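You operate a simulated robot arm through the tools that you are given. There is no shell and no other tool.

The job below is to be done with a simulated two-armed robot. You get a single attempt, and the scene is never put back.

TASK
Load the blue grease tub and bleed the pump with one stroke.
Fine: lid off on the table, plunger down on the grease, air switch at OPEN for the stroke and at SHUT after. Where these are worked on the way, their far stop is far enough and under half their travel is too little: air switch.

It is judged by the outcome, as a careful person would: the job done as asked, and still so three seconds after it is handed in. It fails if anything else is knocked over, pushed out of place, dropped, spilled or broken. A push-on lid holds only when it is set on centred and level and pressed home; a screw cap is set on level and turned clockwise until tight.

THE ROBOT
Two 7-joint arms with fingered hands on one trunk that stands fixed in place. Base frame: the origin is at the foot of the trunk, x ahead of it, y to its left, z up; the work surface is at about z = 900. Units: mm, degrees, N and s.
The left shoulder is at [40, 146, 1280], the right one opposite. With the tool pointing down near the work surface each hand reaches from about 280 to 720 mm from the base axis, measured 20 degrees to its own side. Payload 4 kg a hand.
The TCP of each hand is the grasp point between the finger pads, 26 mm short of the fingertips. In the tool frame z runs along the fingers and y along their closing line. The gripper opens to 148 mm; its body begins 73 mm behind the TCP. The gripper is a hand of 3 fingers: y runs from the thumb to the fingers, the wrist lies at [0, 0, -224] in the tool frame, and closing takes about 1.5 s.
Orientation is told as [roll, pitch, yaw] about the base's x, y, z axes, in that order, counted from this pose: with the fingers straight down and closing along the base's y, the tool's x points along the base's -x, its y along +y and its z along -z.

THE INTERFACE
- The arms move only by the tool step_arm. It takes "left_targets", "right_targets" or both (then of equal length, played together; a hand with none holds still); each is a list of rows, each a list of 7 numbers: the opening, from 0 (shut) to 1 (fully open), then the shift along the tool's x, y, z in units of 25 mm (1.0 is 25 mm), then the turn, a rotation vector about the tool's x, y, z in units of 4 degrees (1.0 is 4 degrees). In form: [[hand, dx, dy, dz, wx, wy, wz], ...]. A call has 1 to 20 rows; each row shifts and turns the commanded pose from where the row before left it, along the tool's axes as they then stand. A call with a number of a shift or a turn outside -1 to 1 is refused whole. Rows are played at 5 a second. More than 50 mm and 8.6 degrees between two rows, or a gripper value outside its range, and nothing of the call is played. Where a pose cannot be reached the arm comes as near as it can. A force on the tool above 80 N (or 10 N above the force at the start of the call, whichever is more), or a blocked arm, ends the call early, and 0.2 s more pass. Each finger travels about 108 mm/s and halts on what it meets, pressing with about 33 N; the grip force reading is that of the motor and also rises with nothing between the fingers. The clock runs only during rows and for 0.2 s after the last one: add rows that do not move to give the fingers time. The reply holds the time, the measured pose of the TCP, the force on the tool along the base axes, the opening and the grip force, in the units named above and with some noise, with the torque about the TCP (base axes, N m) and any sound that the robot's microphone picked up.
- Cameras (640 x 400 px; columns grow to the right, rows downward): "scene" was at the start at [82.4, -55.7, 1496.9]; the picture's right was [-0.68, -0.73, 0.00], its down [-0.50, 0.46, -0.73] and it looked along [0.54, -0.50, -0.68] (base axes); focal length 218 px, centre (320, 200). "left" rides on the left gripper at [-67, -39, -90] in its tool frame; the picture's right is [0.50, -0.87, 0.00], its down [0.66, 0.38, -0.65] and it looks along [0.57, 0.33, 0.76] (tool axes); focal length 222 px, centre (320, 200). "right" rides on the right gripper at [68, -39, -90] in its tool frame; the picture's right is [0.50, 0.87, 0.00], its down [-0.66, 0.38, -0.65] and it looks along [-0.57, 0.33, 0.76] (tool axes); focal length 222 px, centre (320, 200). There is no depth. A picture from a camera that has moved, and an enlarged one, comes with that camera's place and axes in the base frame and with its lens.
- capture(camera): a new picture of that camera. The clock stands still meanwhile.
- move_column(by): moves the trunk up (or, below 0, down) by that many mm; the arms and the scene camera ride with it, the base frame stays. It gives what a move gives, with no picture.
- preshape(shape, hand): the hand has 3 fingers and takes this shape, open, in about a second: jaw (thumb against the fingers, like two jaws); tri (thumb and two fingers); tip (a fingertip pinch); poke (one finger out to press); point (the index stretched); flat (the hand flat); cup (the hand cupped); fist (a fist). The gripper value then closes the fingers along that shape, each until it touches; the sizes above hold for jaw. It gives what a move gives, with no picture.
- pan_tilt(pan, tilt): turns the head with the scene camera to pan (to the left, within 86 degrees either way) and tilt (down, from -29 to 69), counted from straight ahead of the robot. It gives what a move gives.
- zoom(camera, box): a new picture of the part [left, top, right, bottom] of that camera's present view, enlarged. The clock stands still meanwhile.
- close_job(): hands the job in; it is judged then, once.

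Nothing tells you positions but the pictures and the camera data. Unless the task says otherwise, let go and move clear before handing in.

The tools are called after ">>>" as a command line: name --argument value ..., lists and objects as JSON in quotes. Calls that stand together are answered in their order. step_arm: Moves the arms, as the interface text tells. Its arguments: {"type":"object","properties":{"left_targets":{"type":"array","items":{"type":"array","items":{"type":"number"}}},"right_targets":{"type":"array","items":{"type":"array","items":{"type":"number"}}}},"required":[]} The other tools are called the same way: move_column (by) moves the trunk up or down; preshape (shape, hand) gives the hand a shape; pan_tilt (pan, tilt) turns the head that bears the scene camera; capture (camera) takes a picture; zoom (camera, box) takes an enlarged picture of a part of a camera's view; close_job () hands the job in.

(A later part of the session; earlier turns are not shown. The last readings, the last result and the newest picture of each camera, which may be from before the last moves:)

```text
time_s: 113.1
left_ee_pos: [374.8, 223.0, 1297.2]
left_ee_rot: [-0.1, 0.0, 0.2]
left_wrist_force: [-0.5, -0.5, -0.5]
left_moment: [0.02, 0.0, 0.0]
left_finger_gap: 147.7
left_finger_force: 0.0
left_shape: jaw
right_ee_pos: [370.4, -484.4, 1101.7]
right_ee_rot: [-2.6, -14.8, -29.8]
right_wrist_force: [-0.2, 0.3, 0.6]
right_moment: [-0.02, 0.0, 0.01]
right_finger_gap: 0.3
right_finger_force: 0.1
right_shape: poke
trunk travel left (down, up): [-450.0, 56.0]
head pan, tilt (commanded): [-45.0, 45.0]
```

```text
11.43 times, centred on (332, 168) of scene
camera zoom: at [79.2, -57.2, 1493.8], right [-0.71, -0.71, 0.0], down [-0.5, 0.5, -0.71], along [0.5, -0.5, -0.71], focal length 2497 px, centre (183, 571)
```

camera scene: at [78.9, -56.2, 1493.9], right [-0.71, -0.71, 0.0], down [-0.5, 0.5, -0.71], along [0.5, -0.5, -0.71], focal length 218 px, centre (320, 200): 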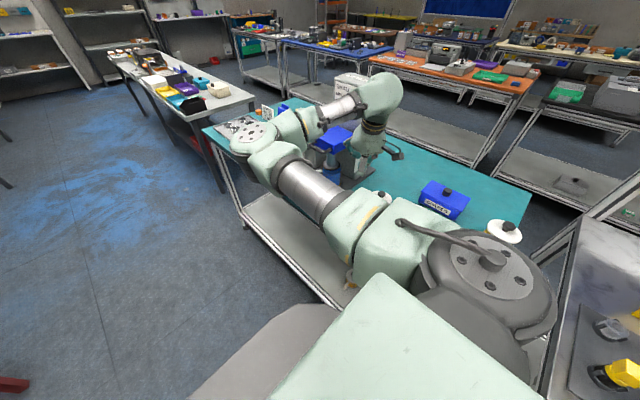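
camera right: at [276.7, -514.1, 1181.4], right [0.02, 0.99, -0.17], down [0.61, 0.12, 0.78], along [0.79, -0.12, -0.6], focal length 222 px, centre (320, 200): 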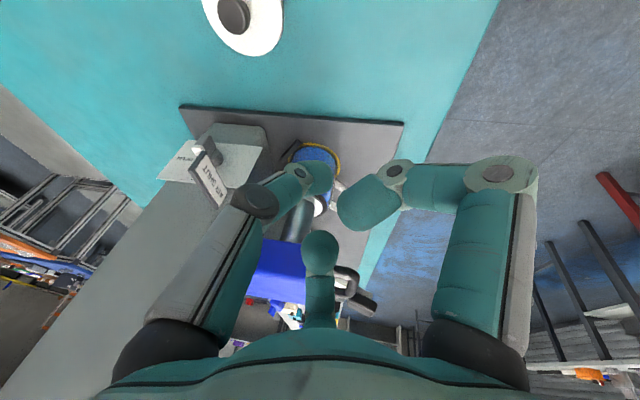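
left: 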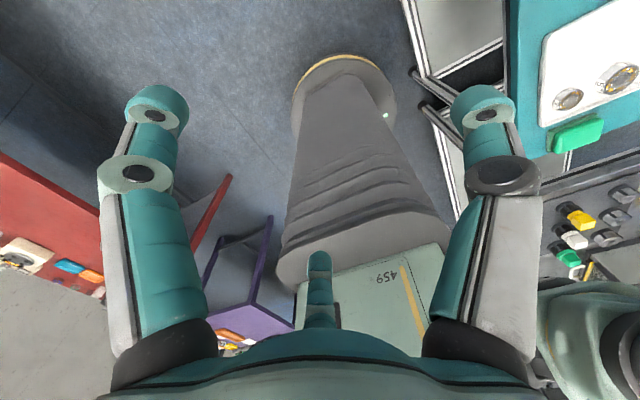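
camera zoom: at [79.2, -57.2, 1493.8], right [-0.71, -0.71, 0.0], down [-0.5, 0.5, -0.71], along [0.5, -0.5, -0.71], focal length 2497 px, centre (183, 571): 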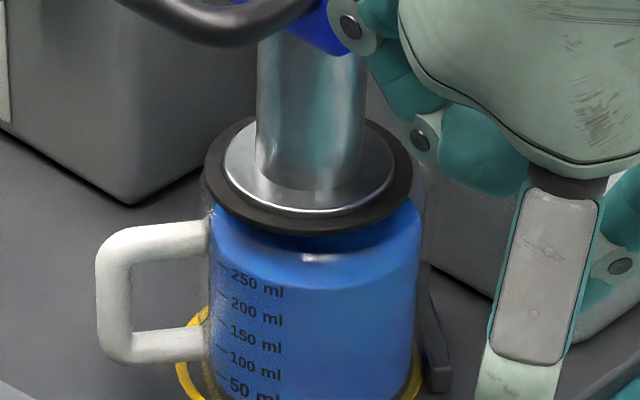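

The disc looks about level with the tub's rim rather than on the grease, and shifted a few millimetres toward the handle, so it may have caught on the rim. I'll return to the earlier side-view pose to check.

>>> step_arm --right_targets '[[0, 0, 0, 0, -0.172, 0.922, 0], [0, 0, 0, 0, -0.172, 0.922, 0], [0, 0, 0, 0, -0.172, 0.922, 0], [0, 0, 0, 0, -0.172, 0.922, 0], [0, -0.46, -0.8, 0.6, 0, 0, 0], [0, -0.46, -0.8, 0.6, 0, 0, 0], [0, 0, 0, 0.6, 0, 0, 0], [0, 0, 0, 0, 0, 0, 0]]'

>>> preshape --shape "jaw" --hand "right"

>>> zoom --camera "right" --box '[230, 190, 330, 290]'

>>> zoom --camera "right" --box '[240, 235, 320, 295]'

```text
time_s: 114.9
left_ee_pos: [375.3, 226.4, 1295.8]
left_ee_rot: [-0.1, 0.0, 0.1]
left_wrist_force: [-0.2, -0.4, -0.4]
left_moment: [-0.01, 0.01, -0.01]
left_finger_gap: 147.9
left_finger_force: 0.0
left_shape: jaw
right_ee_pos: [370.7, -531.6, 1058.7]
right_ee_rot: [0.1, 0.0, -30.1]
right_wrist_force: [-0.4, -0.5, -0.6]
right_moment: [-0.02, 0.01, 0.0]
right_finger_gap: 0.1
right_finger_force: 0.2
right_shape: poke
trunk travel left (down, up): [-450.0, 56.0]
head pan, tilt (commanded): [-45.0, 45.0]
```

```text
time_s: 115.8
left_ee_pos: [373.8, 224.2, 1296.5]
left_ee_rot: [-0.1, 0.1, 0.2]
left_wrist_force: [-0.1, 0.3, -0.2]
left_moment: [-0.02, 0.0, 0.01]
left_finger_gap: 148.1
left_finger_force: 0.0
left_shape: jaw
right_ee_pos: [371.2, -530.6, 1059.3]
right_ee_rot: [0.1, 0.0, -30.1]
right_wrist_force: [0.1, -0.2, -0.2]
right_moment: [0.01, 0.01, 0.02]
right_finger_gap: 147.8
right_finger_force: 0.1
right_shape: jaw
trunk travel left (down, up): [-450.0, 56.0]
head pan, tilt (commanded): [-45.0, 45.0]
```

```text
4.00 times, centred on (280, 240) of right
camera zoom: at [292.8, -530.0, 1148.7], right [0.0, 1.0, 0.0], down [0.76, 0.0, 0.65], along [0.65, 0.0, -0.76], focal length 888 px, centre (480, 40)
```

zoom: 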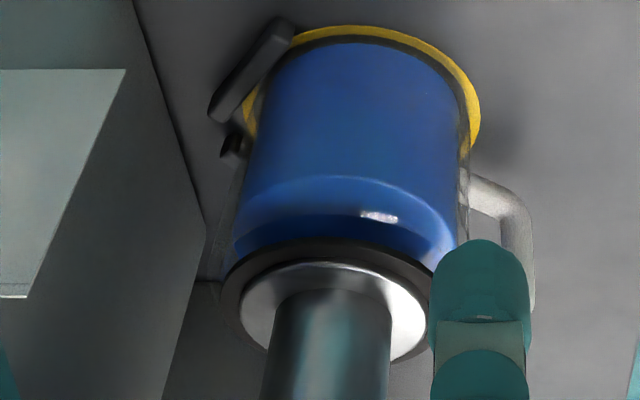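

```text
6.67 times, centred on (280, 265) of right
camera zoom: at [292.8, -530.0, 1148.7], right [0.0, 1.0, 0.0], down [0.76, 0.0, 0.65], along [0.65, 0.0, -0.76], focal length 1481 px, centre (587, -233)
```

zoom: 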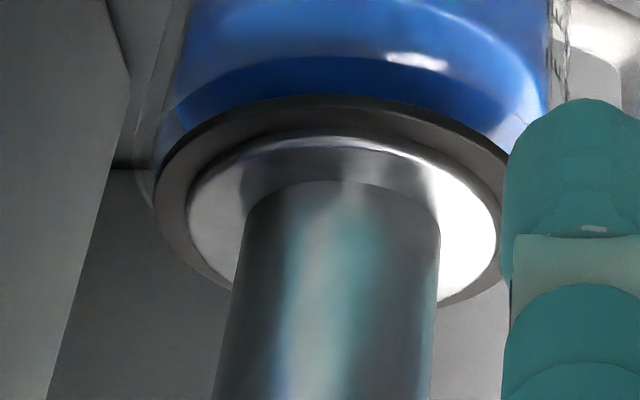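

Both views agree: the follower disc has caught on the tub's +x rim because the tub stands about 4 mm too far toward -x, while y is right. I'll push the tub gently +x from its -x side; first the "poke" shape and turning the hand to yaw +30.

>>> preshape --shape "poke" --hand "right"

>>> step_arm --right_targets '[[0, 0, 0, 0, 0, 0, -1], [0, 0, 0, 0, 0, 0, -1], [0, 0, 0, 0, 0, 0, -1], [0, 0, 0, 0, 0, 0, -1], [0, 0, 0, 0, 0, 0, -1], [0, 0, 0, 0, 0, 0, -1], [0, 0, 0, 0, 0, 0, -1], [0, 0, 0, 0, 0, 0, -1], [0, 0, 0, 0, 0, 0, -1], [0, 0, 0, 0, 0, 0, -1], [0, 0, 0, 0, 0, 0, -1], [0, 0, 0, 0, 0, 0, -1], [0, 0, 0, 0, 0, 0, -1], [0, 0, 0, 0, 0, 0, -1], [0, 0, 0, 0, 0, 0, -1], [0, 0, 0, 0, 0, 0, 0]]'

>>> step_arm --right_targets '[[0, 0, 0, 0, 0.5, -0.866, 0], [0, 0, 0, 0, 0.5, -0.866, 0], [0, 0, 0, 0, 0.5, -0.866, 0], [0, 0, 0, 0, 0.5, -0.866, 0], [0, 0, 0, 0, 0.5, -0.866, 0], [0, 0, 0, 0, 0.5, -0.866, 0], [0, 0, 0, 0, 0.5, -0.866, 0], [0, 0, 0, 0, 0.5, -0.866, 0], [0, 0, 0, 0, 0.5, -0.866, 0], [0, 0, 0, 0, 0.5, -0.866, 0], [0, 0, 0, 0, 0, 0, 0]]'

>>> capture --camera "scene"

>>> capture --camera "right"

```text
time_s: 116.7
left_ee_pos: [374.0, 224.4, 1295.6]
left_ee_rot: [-0.2, 0.2, 0.1]
left_wrist_force: [0.3, 0.0, 0.4]
left_moment: [-0.01, -0.01, -0.02]
left_finger_gap: 147.9
left_finger_force: 0.1
left_shape: jaw
right_ee_pos: [370.7, -531.6, 1059.0]
right_ee_rot: [0.0, -0.1, -30.2]
right_wrist_force: [-0.4, -0.2, 0.1]
right_moment: [0.0, -0.01, 0.01]
right_finger_gap: 0.2
right_finger_force: 0.1
right_shape: poke
trunk travel left (down, up): [-450.0, 56.0]
head pan, tilt (commanded): [-45.0, 45.0]
```

```text
time_s: 120.1
left_ee_pos: [373.5, 223.4, 1295.9]
left_ee_rot: [-0.1, 0.1, 0.1]
left_wrist_force: [-0.2, 0.2, -0.5]
left_moment: [-0.04, -0.01, 0.01]
left_finger_gap: 148.1
left_finger_force: 0.0
left_shape: jaw
right_ee_pos: [370.2, -529.5, 1057.0]
right_ee_rot: [0.0, 0.0, 30.0]
right_wrist_force: [-0.8, -0.2, 0.9]
right_moment: [0.0, 0.0, 0.02]
right_finger_gap: 0.0
right_finger_force: 0.1
right_shape: poke
trunk travel left (down, up): [-450.0, 56.0]
head pan, tilt (commanded): [-45.0, 45.0]
```

```text
time_s: 122.5
left_ee_pos: [373.5, 224.0, 1296.3]
left_ee_rot: [-0.1, 0.1, 0.0]
left_wrist_force: [0.4, -0.4, 0.2]
left_moment: [-0.03, 0.0, 0.02]
left_finger_gap: 147.8
left_finger_force: 0.1
left_shape: jaw
right_ee_pos: [370.5, -531.5, 1056.7]
right_ee_rot: [-22.7, -33.9, 37.0]
right_wrist_force: [1.1, -1.0, 0.1]
right_moment: [0.03, 0.03, -0.03]
right_finger_gap: 0.0
right_finger_force: 0.0
right_shape: poke
trunk travel left (down, up): [-450.0, 56.0]
head pan, tilt (commanded): [-45.0, 45.0]
```

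```text
taken
camera scene: at [79.4, -56.1, 1493.8], right [-0.71, -0.71, 0.0], down [-0.5, 0.5, -0.71], along [0.5, -0.5, -0.71], focal length 218 px, centre (320, 200)
```

scene: 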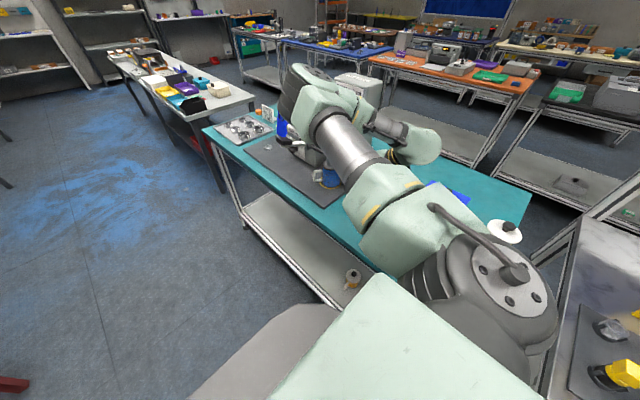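

```text
taken
camera right: at [282.5, -597.9, 1101.2], right [-0.66, 0.5, -0.56], down [-0.13, 0.65, 0.74], along [0.74, 0.56, -0.37], focal length 222 px, centre (320, 200)
```

right: 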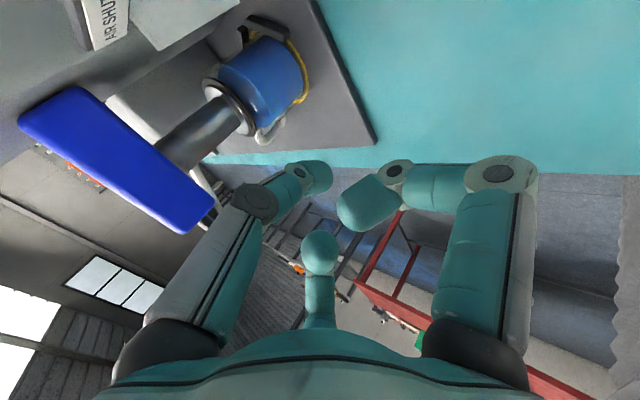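

The hand is in the pushing pose, and its camera now sees the tub and disc sideways. I'll zoom in on them.

>>> zoom --camera "right" --box '[180, 10, 330, 160]'

>>> zoom --camera "right" --box '[190, 50, 290, 150]'

```text
2.67 times, centred on (255, 85) of right
camera zoom: at [282.5, -597.9, 1101.2], right [-0.66, 0.5, -0.56], down [-0.13, 0.65, 0.74], along [0.74, 0.56, -0.37], focal length 592 px, centre (493, 507)
```

zoom: 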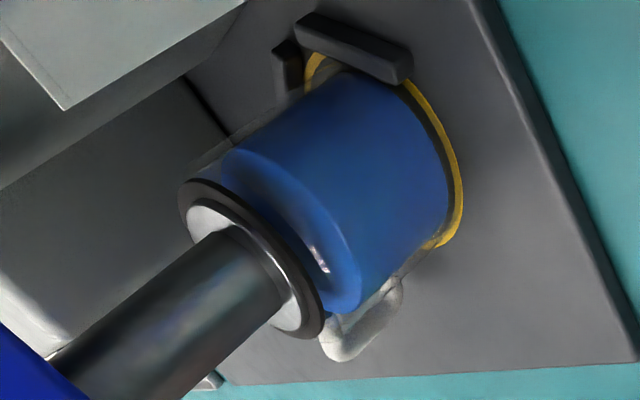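

```text
4.00 times, centred on (240, 100) of right
camera zoom: at [282.5, -597.9, 1101.2], right [-0.66, 0.5, -0.56], down [-0.13, 0.65, 0.74], along [0.74, 0.56, -0.37], focal length 888 px, centre (640, 600)
```

zoom: 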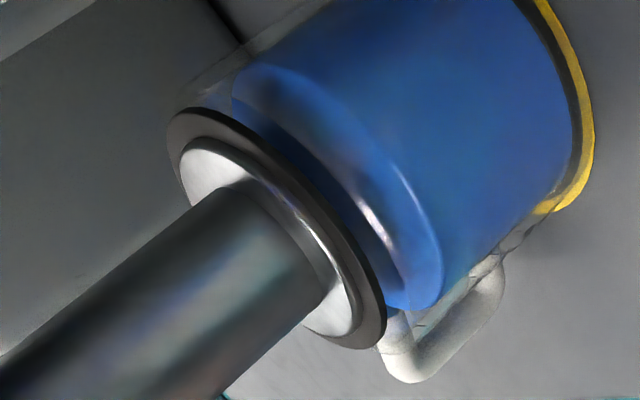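

The disc hangs about 25 mm above the grease, offset about 3.5 mm toward +x from the tub's axis, which matches. I'll bring the fingertip to the tub's -x side at z 945.

>>> step_arm --right_targets '[[0, 0.124, -0.255, 0.883, 0, 0, 0], [0, 0.124, -0.255, 0.883, 0, 0, 0], [0, 0.124, -0.255, 0.883, 0, 0, 0], [0, 0.124, -0.255, 0.883, 0, 0, 0], [0, 0.124, -0.255, 0.883, 0, 0, 0], [0, 0, 0, 0, 0, 0, 0]]'

>>> capture --camera "right"

>>> zoom --camera "scene" --box '[300, 100, 420, 200]'

```text
time_s: 123.9
left_ee_pos: [374.0, 224.9, 1297.1]
left_ee_rot: [0.0, 0.0, 0.1]
left_wrist_force: [-1.0, 0.2, 0.9]
left_moment: [0.0, 0.0, 0.01]
left_finger_gap: 148.1
left_finger_force: 0.1
left_shape: jaw
right_ee_pos: [443.1, -567.9, 973.6]
right_ee_rot: [-22.7, -33.9, 36.8]
right_wrist_force: [0.8, 0.3, 0.3]
right_moment: [0.02, 0.06, 0.0]
right_finger_gap: 0.1
right_finger_force: 0.1
right_shape: poke
trunk travel left (down, up): [-450.0, 56.0]
head pan, tilt (commanded): [-45.0, 45.0]
```

```text
taken
camera right: at [356.3, -634.8, 1017.5], right [-0.66, 0.5, -0.56], down [-0.13, 0.65, 0.75], along [0.74, 0.57, -0.37], focal length 222 px, centre (320, 200)
```

right: 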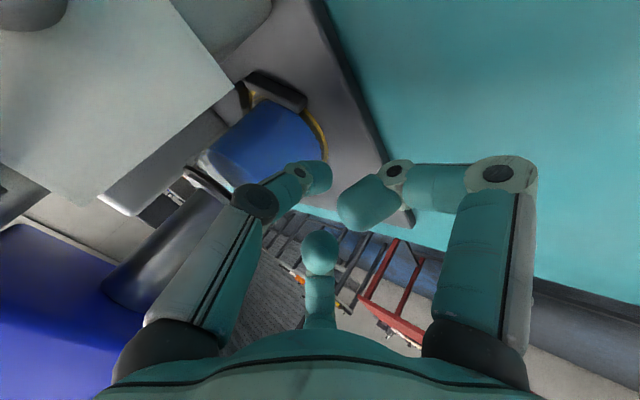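

```text
4.00 times, centred on (360, 150) of scene
camera zoom: at [78.9, -56.1, 1493.9], right [-0.71, -0.71, 0.0], down [-0.5, 0.5, -0.71], along [0.5, -0.5, -0.71], focal length 874 px, centre (160, 400)
```

zoom: 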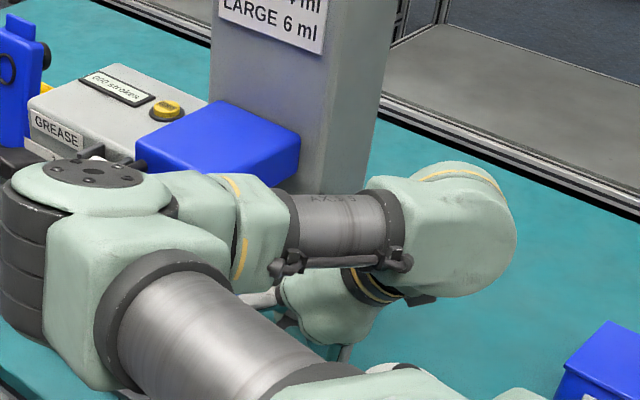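

The fingertip is about 30 mm short of the tub and all links are clear. I'll finish the approach to tip (470, -574, 945).

>>> step_arm --right_targets '[[0, 0.025, -0.128, 0.444, 0, 0, 0], [0, 0.025, -0.128, 0.444, 0, 0, 0], [0, -0.133, -0.0766, 0.1286, 0, 0, 0], [0, 0, 0, 0, 0, 0, 0]]'

>>> capture --camera "right"

>>> zoom --camera "right" --box '[180, 60, 380, 220]'

```text
time_s: 124.9
left_ee_pos: [373.9, 223.8, 1294.8]
left_ee_rot: [-0.2, 0.0, 0.1]
left_wrist_force: [-1.5, -0.1, -0.3]
left_moment: [-0.01, -0.03, 0.03]
left_finger_gap: 147.8
left_finger_force: 0.1
left_shape: jaw
right_ee_pos: [464.0, -573.2, 959.3]
right_ee_rot: [-22.6, -33.9, 36.9]
right_wrist_force: [-0.8, -0.2, 0.1]
right_moment: [-0.02, 0.03, -0.02]
right_finger_gap: 0.0
right_finger_force: 0.0
right_shape: poke
trunk travel left (down, up): [-450.0, 56.0]
head pan, tilt (commanded): [-45.0, 45.0]
```

```text
taken
camera right: at [376.0, -640.0, 1002.2], right [-0.66, 0.5, -0.56], down [-0.13, 0.65, 0.75], along [0.74, 0.56, -0.37], focal length 222 px, centre (320, 200)
```

right: 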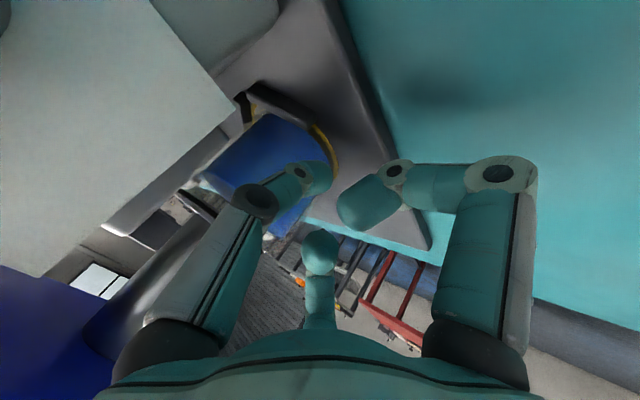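

```text
2.50 times, centred on (280, 140) of right
camera zoom: at [376.0, -640.0, 1002.2], right [-0.66, 0.5, -0.56], down [-0.13, 0.65, 0.75], along [0.74, 0.56, -0.37], focal length 555 px, centre (420, 350)
```

zoom: 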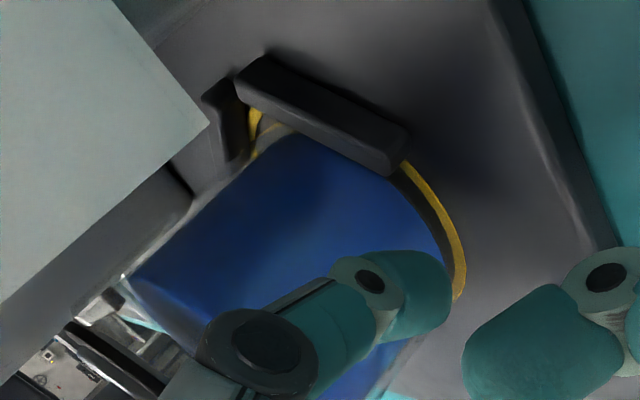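

The tip is about 8 mm from the tub's -x wall. I'll advance +x in 2 mm rows, feeling for contact.

>>> step_arm --right_targets '[[0, -0.053, -0.0306, 0.0514, 0, 0, 0], [0, -0.053, -0.0306, 0.0514, 0, 0, 0], [0, -0.053, -0.0306, 0.0514, 0, 0, 0], [0, 0, 0, 0, 0, 0, 0]]'

>>> step_arm --right_targets '[[0, -0.053, -0.0306, 0.0514, 0, 0, 0], [0, 0, 0, 0, 0, 0, 0]]'

>>> step_arm --right_targets '[[0, -0.053, -0.0306, 0.0514, 0, 0, 0], [0, 0, 0, 0, 0, 0, 0]]'

>>> zoom --camera "right" --box '[180, 60, 380, 220]'

```text
time_s: 125.9
left_ee_pos: [374.9, 224.5, 1296.4]
left_ee_rot: [-0.1, 0.1, 0.1]
left_wrist_force: [0.3, -0.3, 0.6]
left_moment: [-0.01, 0.05, 0.0]
left_finger_gap: 147.8
left_finger_force: 0.1
left_shape: jaw
right_ee_pos: [471.3, -573.6, 957.7]
right_ee_rot: [-22.6, -33.9, 36.7]
right_wrist_force: [-1.5, 0.4, 0.5]
right_moment: [0.02, -0.01, -0.01]
right_finger_gap: 0.0
right_finger_force: 0.0
right_shape: poke
trunk travel left (down, up): [-450.0, 56.0]
head pan, tilt (commanded): [-45.0, 45.0]
```

```text
time_s: 126.5
left_ee_pos: [374.5, 223.8, 1296.1]
left_ee_rot: [0.0, 0.0, 0.1]
left_wrist_force: [0.3, 0.6, 0.2]
left_moment: [-0.02, 0.02, 0.01]
left_finger_gap: 147.8
left_finger_force: 0.1
left_shape: jaw
right_ee_pos: [472.7, -573.3, 960.0]
right_ee_rot: [-22.8, -33.9, 36.8]
right_wrist_force: [-0.6, -1.2, 0.6]
right_moment: [0.03, 0.0, -0.01]
right_finger_gap: 0.0
right_finger_force: 0.0
right_shape: poke
trunk travel left (down, up): [-450.0, 56.0]
head pan, tilt (commanded): [-45.0, 45.0]
```

```text
time_s: 127.1
left_ee_pos: [375.0, 223.8, 1295.7]
left_ee_rot: [0.0, 0.0, 0.1]
left_wrist_force: [0.4, 0.0, 0.3]
left_moment: [0.03, -0.03, -0.06]
left_finger_gap: 148.0
left_finger_force: 0.0
left_shape: jaw
right_ee_pos: [474.7, -571.4, 958.2]
right_ee_rot: [-22.7, -33.9, 36.7]
right_wrist_force: [-0.5, 0.5, -0.6]
right_moment: [0.01, 0.0, -0.01]
right_finger_gap: 0.0
right_finger_force: 0.0
right_shape: poke
trunk travel left (down, up): [-450.0, 56.0]
head pan, tilt (commanded): [-45.0, 45.0]
```

```text
2.50 times, centred on (280, 140) of right
camera zoom: at [387.1, -639.9, 1002.0], right [-0.66, 0.5, -0.56], down [-0.13, 0.65, 0.75], along [0.74, 0.56, -0.37], focal length 555 px, centre (420, 350)
```

zoom: 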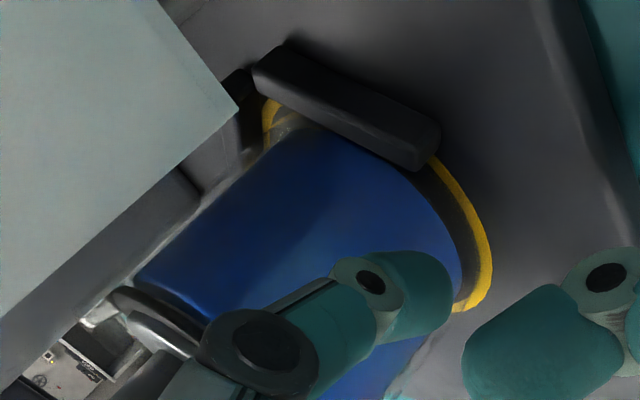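

The gap to the ring on this side has grown, so the tub has begun to move. I'll check from the head camera whether the disc has dropped in.

>>> capture --camera "right"

>>> zoom --camera "scene" --box '[300, 100, 420, 200]'

>>> zoom --camera "right" --box '[150, 100, 330, 240]'

```text
taken
camera right: at [387.1, -639.9, 1002.0], right [-0.66, 0.5, -0.56], down [-0.13, 0.65, 0.75], along [0.74, 0.56, -0.37], focal length 222 px, centre (320, 200)
```

right: 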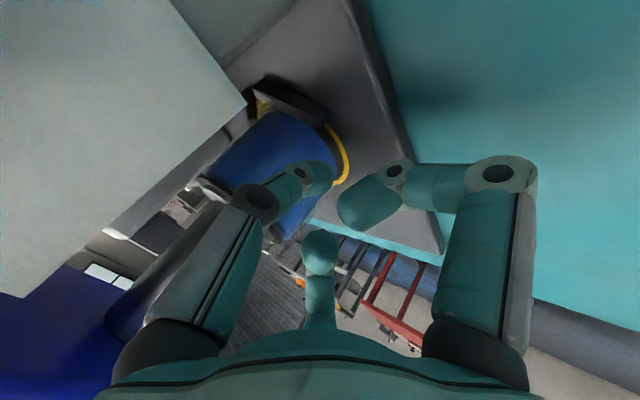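

```text
4.00 times, centred on (360, 150) of scene
camera zoom: at [79.1, -56.4, 1493.8], right [-0.71, -0.71, 0.0], down [-0.5, 0.5, -0.71], along [0.5, -0.5, -0.71], focal length 874 px, centre (160, 400)
```

zoom: 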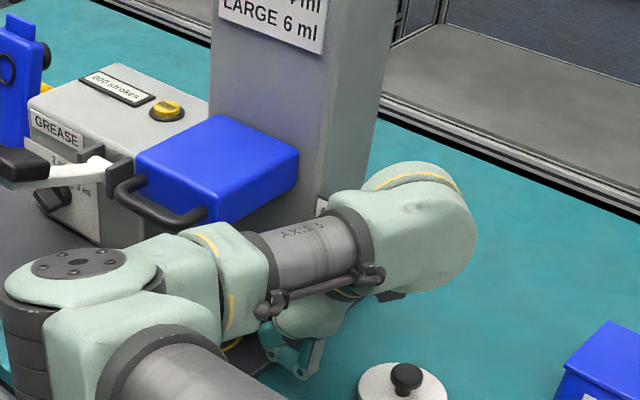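

```text
2.86 times, centred on (240, 170) of right
camera zoom: at [387.1, -639.9, 1002.0], right [-0.66, 0.5, -0.56], down [-0.13, 0.65, 0.75], along [0.74, 0.56, -0.37], focal length 635 px, centre (549, 286)
```

zoom: 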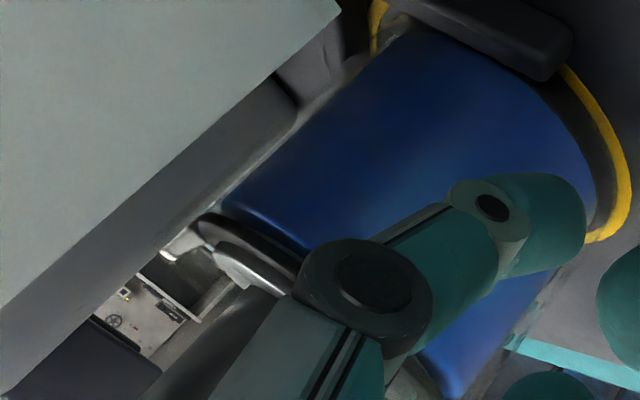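

The block has sunk another 15 mm or so, and the black disc now lies right against the blue. I'll back the hand off to the viewing position to confirm.

>>> step_arm --right_targets '[[0, 0.133, 0.0766, -0.1286, 0, 0, 0], [0, 0.265, 0.153, -0.257, 0, 0, 0], [0, 0.265, 0.153, -0.257, 0, 0, 0], [0, -0.13, 0.27, -0.93, 0, 0, 0], [0, -0.13, 0.27, -0.93, 0, 0, 0], [0, -0.13, 0.27, -0.93, 0, 0, 0], [0, -0.13, 0.27, -0.93, 0, 0, 0], [0, 0, 0, 0, 0, 0, 0]]'

>>> capture --camera "right"

>>> zoom --camera "right" --box '[180, 20, 320, 160]'

```text
time_s: 128.9
left_ee_pos: [374.7, 224.4, 1296.5]
left_ee_rot: [-0.1, 0.1, 0.1]
left_wrist_force: [0.6, 0.4, -0.1]
left_moment: [0.02, -0.03, -0.02]
left_finger_gap: 147.9
left_finger_force: 0.0
left_shape: jaw
right_ee_pos: [388.2, -541.3, 1027.5]
right_ee_rot: [-22.6, -33.9, 36.8]
right_wrist_force: [0.8, 0.0, -0.2]
right_moment: [-0.03, -0.01, 0.0]
right_finger_gap: 0.2
right_finger_force: 0.0
right_shape: poke
trunk travel left (down, up): [-450.0, 56.0]
head pan, tilt (commanded): [-45.0, 45.0]
```

```text
taken
camera right: at [300.7, -609.5, 1071.8], right [-0.66, 0.5, -0.56], down [-0.13, 0.65, 0.75], along [0.74, 0.57, -0.37], focal length 222 px, centre (320, 200)
```

right: 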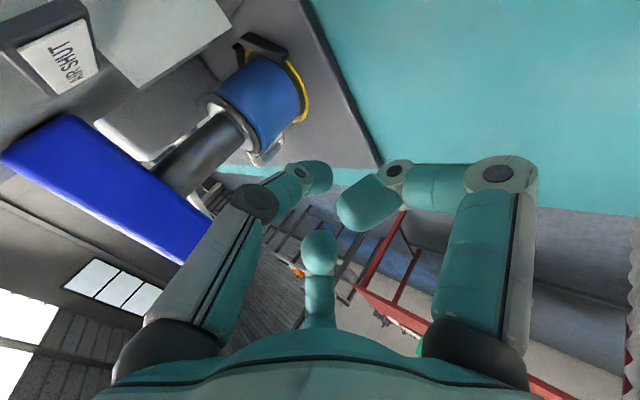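

```text
2.86 times, centred on (250, 90) of right
camera zoom: at [300.7, -609.5, 1071.8], right [-0.66, 0.5, -0.56], down [-0.13, 0.65, 0.75], along [0.74, 0.57, -0.37], focal length 635 px, centre (520, 514)
```

zoom: 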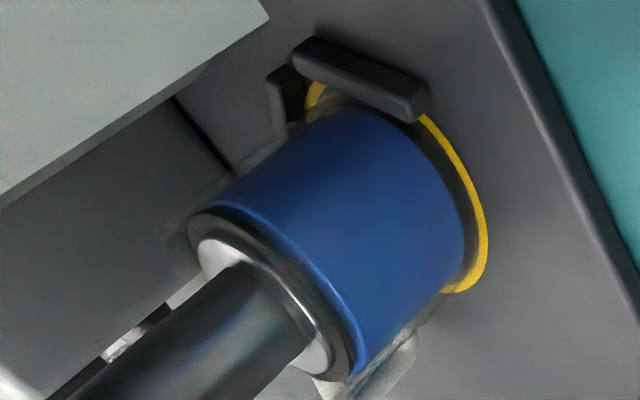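

The disc now lies inside the clear rim on the grease, so the plunger is down. Next is the air switch; I'll study it from here and from the head camera.

>>> zoom --camera "right" --box '[0, 0, 240, 150]'

>>> zoom --camera "scene" --box '[300, 100, 420, 200]'

>>> zoom --camera "scene" --box '[345, 140, 385, 175]'

```text
2.67 times, centred on (120, 75) of right
camera zoom: at [300.7, -609.5, 1071.8], right [-0.66, 0.5, -0.56], down [-0.13, 0.65, 0.75], along [0.74, 0.57, -0.37], focal length 592 px, centre (853, 533)
```

zoom: 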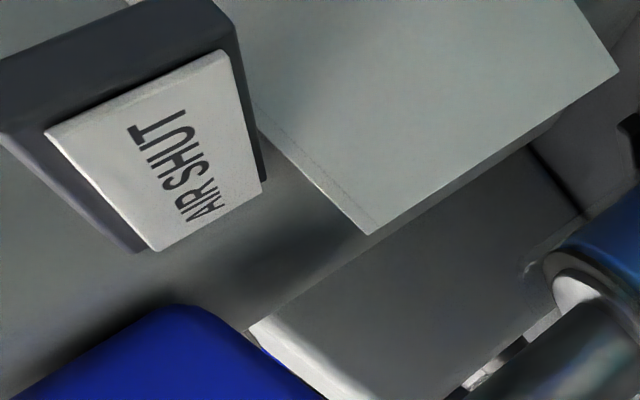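

```text
4.00 times, centred on (360, 150) of scene
camera zoom: at [79.4, -56.4, 1493.8], right [-0.71, -0.71, 0.0], down [-0.5, 0.5, -0.71], along [0.5, -0.5, -0.71], focal length 874 px, centre (160, 400)
```

zoom: 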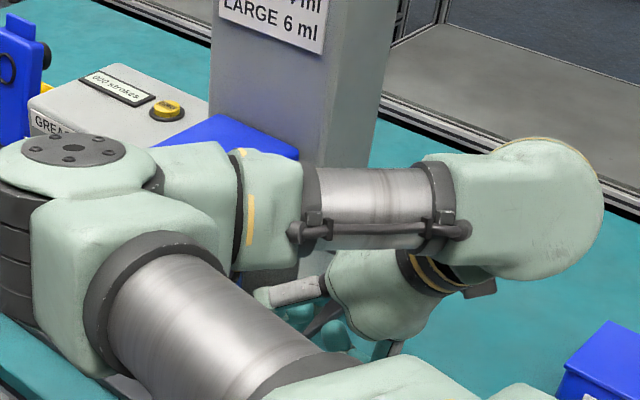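

```text
11.43 times, centred on (365, 158) of scene
camera zoom: at [79.4, -56.4, 1493.8], right [-0.71, -0.71, 0.0], down [-0.5, 0.5, -0.71], along [0.5, -0.5, -0.71], focal length 2497 px, centre (-194, 686)
```

zoom: 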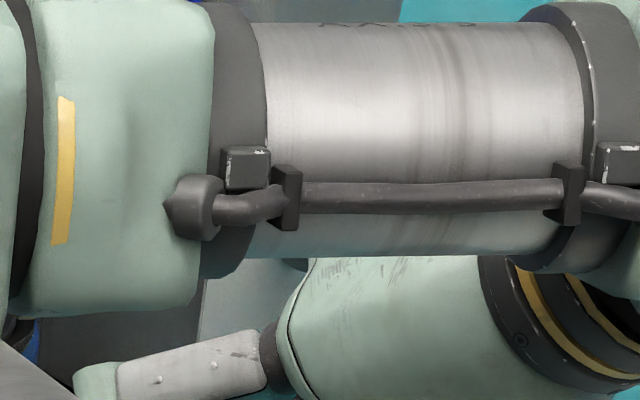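

The view of the switch is blocked here. I'll return the hand to vertical, yaw -30, and move to (330, -605) for a clear look at the switch and its sign.

>>> step_arm --right_targets '[[0, 0, 0, -0.5, -0.5, 0.866, 0], [0, 0, 0, -0.5, -0.5, 0.866, 0], [0, 0, 0, 0, -0.5, 0.866, 0], [0, 0, 0, 0, -0.5, 0.866, 0], [0, 0, 0, 0, -0.5, 0.866, 0], [0, 0, 0, 0, -0.5, 0.866, 0], [0, 0, 0, 0, -0.5, 0.866, 0], [0, 0, 0, 0, -0.5, 0.866, 0], [0, 0, 0, 0, -0.5, 0.866, 0], [0, 0, 0, 0, -0.5, 0.866, 0], [0, 0, 0, 0, 0, 0, 1], [0, 0, 0, 0, 0, 0, 1], [0, 0, 0, 0, 0, 0, 1], [0, 0, 0, 0, 0, 0, 1], [0, 0, 0, 0, 0, 0, 1], [0, 0, 0, 0, 0, 0, 1], [0, 0, 0, 0, 0, 0, 1], [0, 0, 0, 0, 0, 0, 1], [0, 0, 0, 0, 0, 0, 1], [0, 0, 0, 0, 0, 0, 1]]'

>>> step_arm --right_targets '[[0, 0, 0, 0, 0, 0, 1], [0, 0, 0, 0, 0, 0, 1], [0, 0, 0, 0, 0, 0, 1], [0, 0, 0, 0, 0, 0, 1], [0, 0, 0, 0, 0, 0, 1], [0, 0, 0, 0, 0, 0, 0]]'

>>> preshape --shape "jaw" --hand "right"

>>> capture --camera "right"

```text
time_s: 133.1
left_ee_pos: [374.0, 225.5, 1296.2]
left_ee_rot: [-0.1, 0.1, 0.1]
left_wrist_force: [0.9, 0.0, -0.2]
left_moment: [0.03, -0.02, -0.01]
left_finger_gap: 147.7
left_finger_force: 0.1
left_shape: jaw
right_ee_pos: [372.2, -543.1, 1047.3]
right_ee_rot: [0.1, 0.0, -10.1]
right_wrist_force: [0.5, -0.3, 0.6]
right_moment: [-0.01, -0.01, -0.01]
right_finger_gap: 0.2
right_finger_force: 0.1
right_shape: poke
trunk travel left (down, up): [-450.0, 56.0]
head pan, tilt (commanded): [-45.0, 45.0]
```

```text
time_s: 134.5
left_ee_pos: [374.1, 223.0, 1296.0]
left_ee_rot: [-0.1, 0.1, 0.1]
left_wrist_force: [-0.6, 0.2, 0.0]
left_moment: [-0.01, -0.02, 0.02]
left_finger_gap: 147.6
left_finger_force: 0.1
left_shape: jaw
right_ee_pos: [372.2, -542.8, 1047.5]
right_ee_rot: [0.2, -0.1, -30.3]
right_wrist_force: [-0.7, 0.9, -0.8]
right_moment: [-0.01, -0.04, -0.01]
right_finger_gap: 0.0
right_finger_force: 0.0
right_shape: poke
trunk travel left (down, up): [-450.0, 56.0]
head pan, tilt (commanded): [-45.0, 45.0]
```

```text
time_s: 135.4
left_ee_pos: [374.5, 225.9, 1297.5]
left_ee_rot: [-0.1, 0.1, 0.1]
left_wrist_force: [0.2, 0.2, 0.5]
left_moment: [0.01, 0.0, 0.01]
left_finger_gap: 147.9
left_finger_force: 0.1
left_shape: jaw
right_ee_pos: [374.1, -543.7, 1047.3]
right_ee_rot: [0.1, 0.0, -30.2]
right_wrist_force: [-0.6, 0.1, 1.4]
right_moment: [0.0, 0.0, -0.04]
right_finger_gap: 147.9
right_finger_force: 0.0
right_shape: jaw
trunk travel left (down, up): [-450.0, 56.0]
head pan, tilt (commanded): [-45.0, 45.0]
```

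```text
taken
camera right: at [295.5, -542.4, 1138.1], right [0.0, 1.0, 0.0], down [0.76, 0.0, 0.65], along [0.65, 0.0, -0.76], focal length 222 px, centre (320, 200)
```

right: 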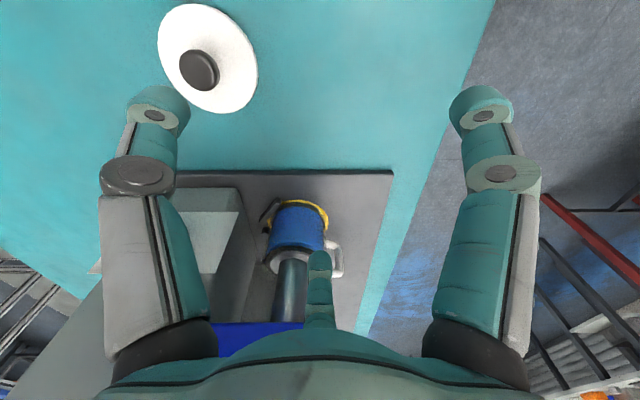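

The plunger is seen well down in the tub. I'll now move across to view the switch.

>>> step_arm --right_targets '[[1, 0.05, -0.79, -0.13, 0, 0, 0], [1, 0.05, -0.79, -0.13, 0, 0, 0], [1, 0.05, -0.79, -0.13, 0, 0, 0], [1, 0.05, -0.79, -0.13, 0, 0, 0], [1, 0, 0, 0, 0, 0, 0]]'

>>> capture --camera "right"

>>> zoom --camera "right" --box '[200, 200, 320, 300]'

```text
time_s: 136.6
left_ee_pos: [375.4, 223.8, 1296.6]
left_ee_rot: [-0.1, 0.1, 0.1]
left_wrist_force: [1.0, -0.7, -0.3]
left_moment: [0.0, -0.03, 0.01]
left_finger_gap: 148.1
left_finger_force: 0.1
left_shape: jaw
right_ee_pos: [328.6, -608.2, 1060.5]
right_ee_rot: [0.1, 0.0, -30.1]
right_wrist_force: [-0.2, 0.2, 0.3]
right_moment: [0.02, 0.01, -0.02]
right_finger_gap: 147.9
right_finger_force: 0.1
right_shape: jaw
trunk travel left (down, up): [-450.0, 56.0]
head pan, tilt (commanded): [-45.0, 45.0]
```

```text
taken
camera right: at [251.1, -607.7, 1150.4], right [0.0, 1.0, 0.0], down [0.76, 0.0, 0.65], along [0.65, 0.0, -0.76], focal length 222 px, centre (320, 200)
```

right: 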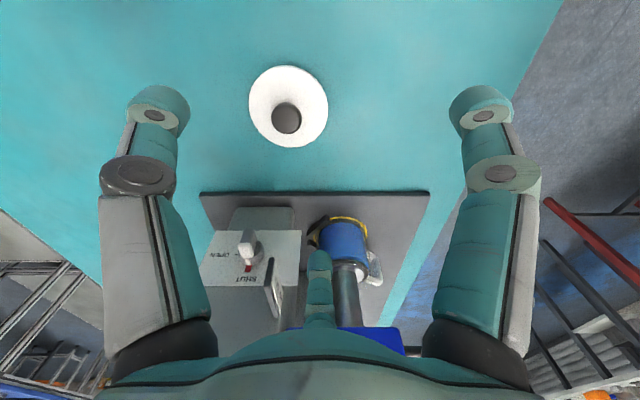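

```text
4.00 times, centred on (260, 250) of right
camera zoom: at [251.1, -607.7, 1150.4], right [0.0, 1.0, 0.0], down [0.76, 0.0, 0.65], along [0.65, 0.0, -0.76], focal length 888 px, centre (560, 0)
```

zoom: 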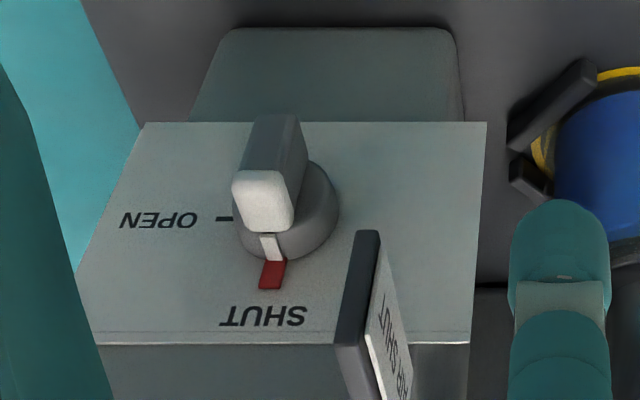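

The dial is a panel sloped about 30 degrees with the knob's centre at about (464, -685, 999); its long tail points down-slope and must swing toward +y for OPEN. I'll take the "poke" shape and turn the hand to yaw 50, then lean it 60 degrees so the finger points square at the dial.

>>> preshape --shape "poke" --hand "right"

>>> step_arm --right_targets '[[0, 0, 0, 0, 0, 0, -1], [0, 0, 0, 0, 0, 0, -1], [0, 0, 0, 0, 0, 0, -1], [0, 0, 0, 0, 0, 0, -1], [0, 0, 0, 0, 0, 0, -1], [0, 0, 0, 0, 0, 0, -1], [0, 0, 0, 0, 0, 0, -1], [0, 0, 0, 0, 0, 0, -1], [0, 0, 0, 0, 0, 0, -1], [0, 0, 0, 0, 0, 0, -1], [0, 0, 0, 0, 0, 0, -1], [0, 0, 0, 0, 0, 0, -1], [0, 0, 0, 0, 0, 0, -1], [0, 0, 0, 0, 0, 0, -1], [0, 0, 0, 0, 0, 0, -1], [0, 0, 0, 0, 0, 0, -1], [0, 0, 0, 0, 0, 0, -1], [0, 0, 0, 0, 0, 0, -1], [0, 0, 0, 0, 0, 0, -1], [0, 0, 0, 0, 0, 0, -1]]'

>>> step_arm --right_targets '[[0, 0, 0, 0, 0.766, -0.643, 0], [0, 0, 0, 0, 0.766, -0.643, 0], [0, 0, 0, 0, 0.766, -0.643, 0], [0, 0, 0, 0, 0.766, -0.643, 0], [0, 0, 0, 0, 0.766, -0.643, 0], [0, 0, 0, 0, 0.766, -0.643, 0], [0, 0, 0, 0, 0.766, -0.643, 0], [0, 0, 0, 0, 0.766, -0.643, 0], [0, 0, 0, 0, 0.766, -0.643, 0], [0, 0, 0, 0, 0.766, -0.643, 0], [0, 0, 0, 0, 0.766, -0.643, 0], [0, 0, 0, 0, 0.766, -0.643, 0], [0, 0, 0, 0, 0.766, -0.643, 0], [0, 0, 0, 0, 0.766, -0.643, 0], [0, 0, 0, 0, 0.766, -0.643, 0], [0, 0, 0, 0, 0, 0, 0]]'

>>> capture --camera "right"

>>> capture --camera "scene"

```text
time_s: 137.5
left_ee_pos: [374.3, 224.2, 1295.6]
left_ee_rot: [-0.1, 0.2, 0.1]
left_wrist_force: [0.2, 0.1, 0.2]
left_moment: [0.0, -0.02, 0.02]
left_finger_gap: 147.9
left_finger_force: 0.0
left_shape: jaw
right_ee_pos: [328.7, -607.6, 1059.5]
right_ee_rot: [0.0, 0.0, -30.1]
right_wrist_force: [-0.6, 0.3, -0.3]
right_moment: [0.03, -0.02, 0.01]
right_finger_gap: 0.0
right_finger_force: 0.0
right_shape: poke
trunk travel left (down, up): [-450.0, 56.0]
head pan, tilt (commanded): [-45.0, 45.0]
```

```text
time_s: 141.7
left_ee_pos: [373.2, 224.7, 1296.3]
left_ee_rot: [0.0, 0.1, 0.2]
left_wrist_force: [0.2, 0.0, 0.7]
left_moment: [0.02, 0.0, -0.01]
left_finger_gap: 147.9
left_finger_force: 0.1
left_shape: jaw
right_ee_pos: [328.1, -608.3, 1059.9]
right_ee_rot: [0.0, -0.1, 50.0]
right_wrist_force: [-0.5, 0.0, 0.3]
right_moment: [-0.04, 0.0, -0.01]
right_finger_gap: 0.0
right_finger_force: 0.1
right_shape: poke
trunk travel left (down, up): [-450.0, 56.0]
head pan, tilt (commanded): [-45.0, 45.0]
```

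```text
time_s: 145.1
left_ee_pos: [375.3, 224.1, 1296.0]
left_ee_rot: [0.0, 0.1, 0.1]
left_wrist_force: [-0.8, 0.7, 0.2]
left_moment: [0.01, 0.03, 0.0]
left_finger_gap: 147.9
left_finger_force: 0.1
left_shape: jaw
right_ee_pos: [329.6, -607.8, 1060.9]
right_ee_rot: [-52.9, -34.0, 67.1]
right_wrist_force: [1.0, 0.0, -0.3]
right_moment: [0.0, -0.02, 0.02]
right_finger_gap: 0.1
right_finger_force: 0.0
right_shape: poke
trunk travel left (down, up): [-450.0, 56.0]
head pan, tilt (commanded): [-45.0, 45.0]
```

```text
taken
camera right: at [244.4, -684.8, 1094.1], right [-0.49, 0.18, -0.85], down [-0.5, 0.74, 0.44], along [0.71, 0.64, -0.28], focal length 222 px, centre (320, 200)
```

right: 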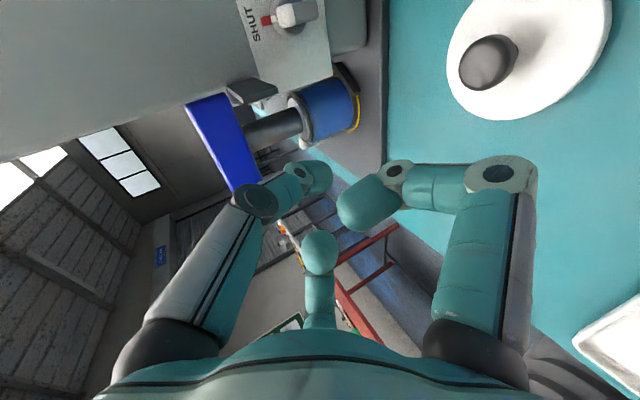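

```text
taken
camera scene: at [79.5, -56.2, 1493.8], right [-0.71, -0.71, 0.0], down [-0.5, 0.5, -0.71], along [0.5, -0.5, -0.71], focal length 218 px, centre (320, 200)
```

scene: 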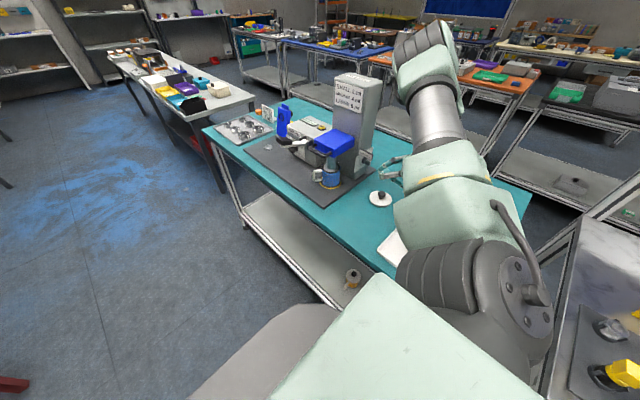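

The arm has taken an elbow-out posture and the head camera now sees the whole pump. I'll take detailed views of it and the switch.

>>> zoom --camera "scene" --box '[270, 100, 390, 200]'

>>> zoom --camera "scene" --box '[345, 135, 405, 185]'

>>> zoom --camera "right" --box '[180, 0, 380, 150]'

>>> zoom --camera "scene" --box '[360, 140, 540, 280]'

```text
4.00 times, centred on (330, 150) of scene
camera zoom: at [79.5, -56.2, 1493.8], right [-0.71, -0.71, 0.0], down [-0.5, 0.5, -0.71], along [0.5, -0.5, -0.71], focal length 874 px, centre (280, 400)
```

zoom: 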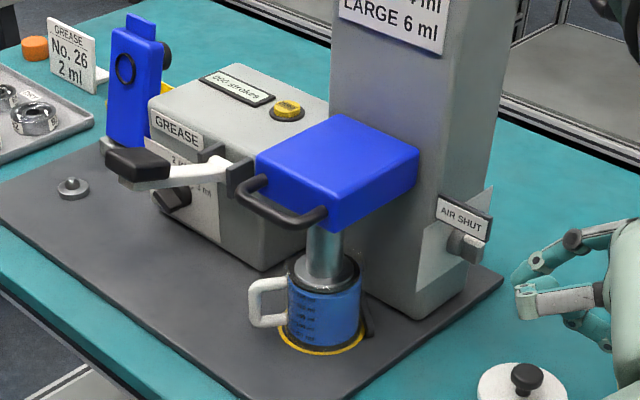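

```text
8.00 times, centred on (375, 160) of scene
camera zoom: at [79.5, -56.2, 1493.8], right [-0.71, -0.71, 0.0], down [-0.5, 0.5, -0.71], along [0.5, -0.5, -0.71], focal length 1748 px, centre (-120, 520)
```

zoom: 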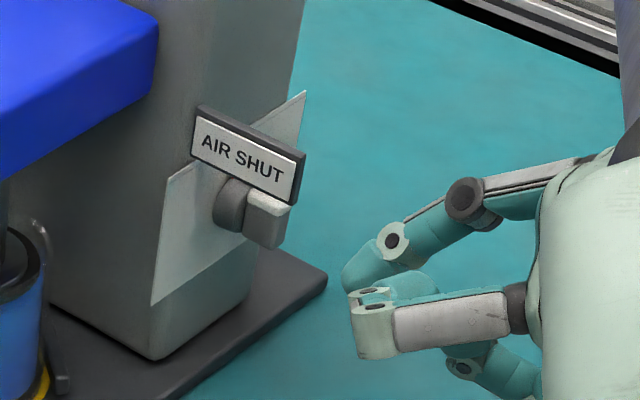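

```text
2.67 times, centred on (280, 75) of right
camera zoom: at [244.4, -684.8, 1094.1], right [-0.49, 0.18, -0.85], down [-0.5, 0.74, 0.44], along [0.71, 0.64, -0.28], focal length 592 px, centre (427, 533)
```

zoom: 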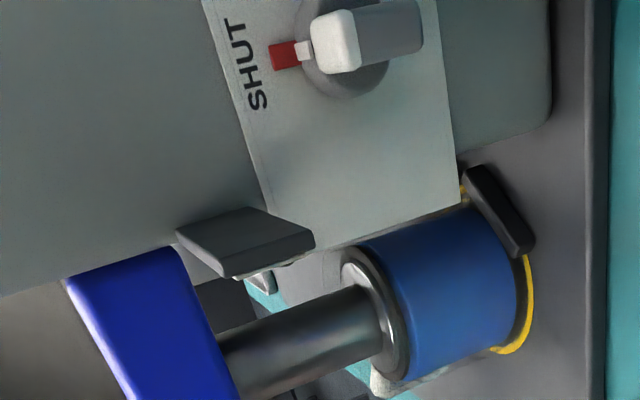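

```text
2.86 times, centred on (450, 210) of scene
camera zoom: at [79.5, -56.2, 1493.8], right [-0.71, -0.71, 0.0], down [-0.5, 0.5, -0.71], along [0.5, -0.5, -0.71], focal length 624 px, centre (-51, 171)
```

zoom: 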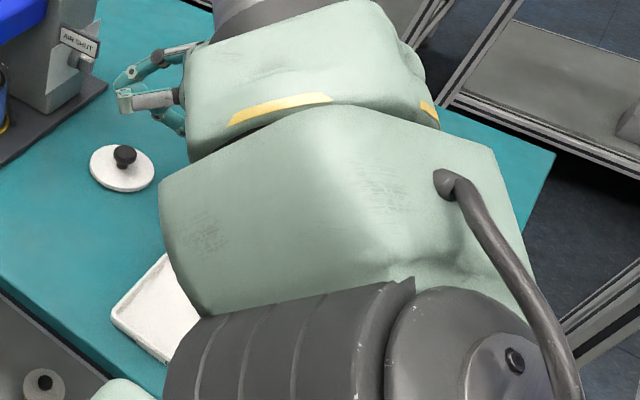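

The red pointer is at SHUT and the knob's tail points down-slope as expected; the tub and plunger look right. I'll move the fingertip to a point in front of the dial, on the -y side of the tail.

>>> step_arm --right_targets '[[0, 0.7, -0.496, 0.565, 0, 0, 0], [0, 0.7, -0.496, 0.565, 0, 0, 0], [0, 0.7, -0.496, 0.565, 0, 0, 0], [0, 0.7, -0.496, 0.565, 0, 0, 0], [0, 0.7, -0.496, 0.565, 0, 0, 0], [0, 0, 0, 0, 0, 0, 0]]'

>>> capture --camera "right"

>>> zoom --camera "scene" --box '[345, 125, 405, 175]'

```text
time_s: 146.5
left_ee_pos: [373.4, 224.5, 1296.3]
left_ee_rot: [-0.1, 0.1, 0.1]
left_wrist_force: [0.0, 0.2, 0.4]
left_moment: [0.01, 0.02, -0.01]
left_finger_gap: 147.9
left_finger_force: 0.0
left_shape: jaw
right_ee_pos: [384.8, -715.8, 1017.5]
right_ee_rot: [-52.9, -34.0, 67.1]
right_wrist_force: [1.1, -0.4, -0.5]
right_moment: [-0.01, 0.01, 0.01]
right_finger_gap: 0.2
right_finger_force: 0.0
right_shape: poke
trunk travel left (down, up): [-450.0, 56.0]
head pan, tilt (commanded): [-45.0, 45.0]
```

```text
taken
camera right: at [300.0, -791.7, 1051.0], right [-0.49, 0.18, -0.85], down [-0.5, 0.75, 0.44], along [0.71, 0.64, -0.28], focal length 222 px, centre (320, 200)
```

right: 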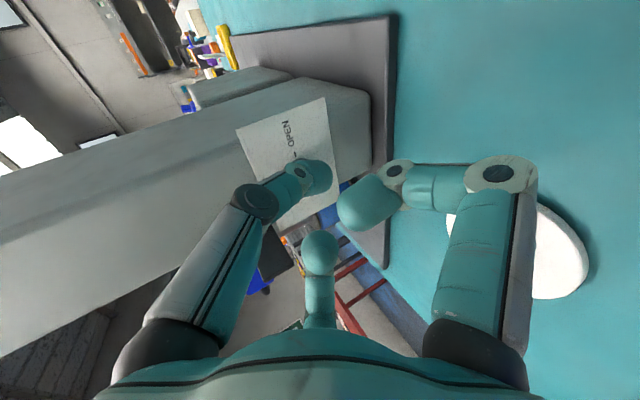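

```text
8.00 times, centred on (375, 150) of scene
camera zoom: at [79.0, -56.0, 1493.9], right [-0.71, -0.71, 0.0], down [-0.5, 0.5, -0.71], along [0.5, -0.5, -0.71], focal length 1748 px, centre (-120, 600)
```

zoom: 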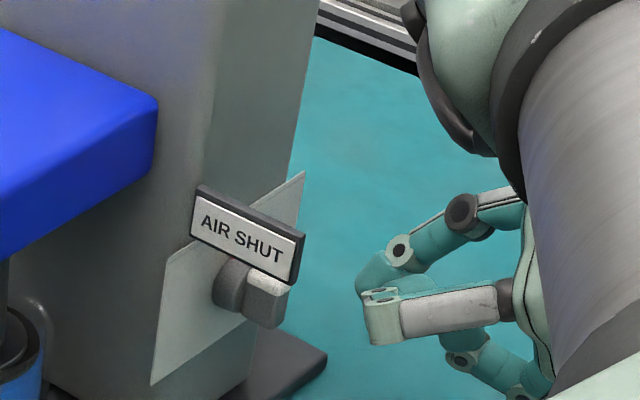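

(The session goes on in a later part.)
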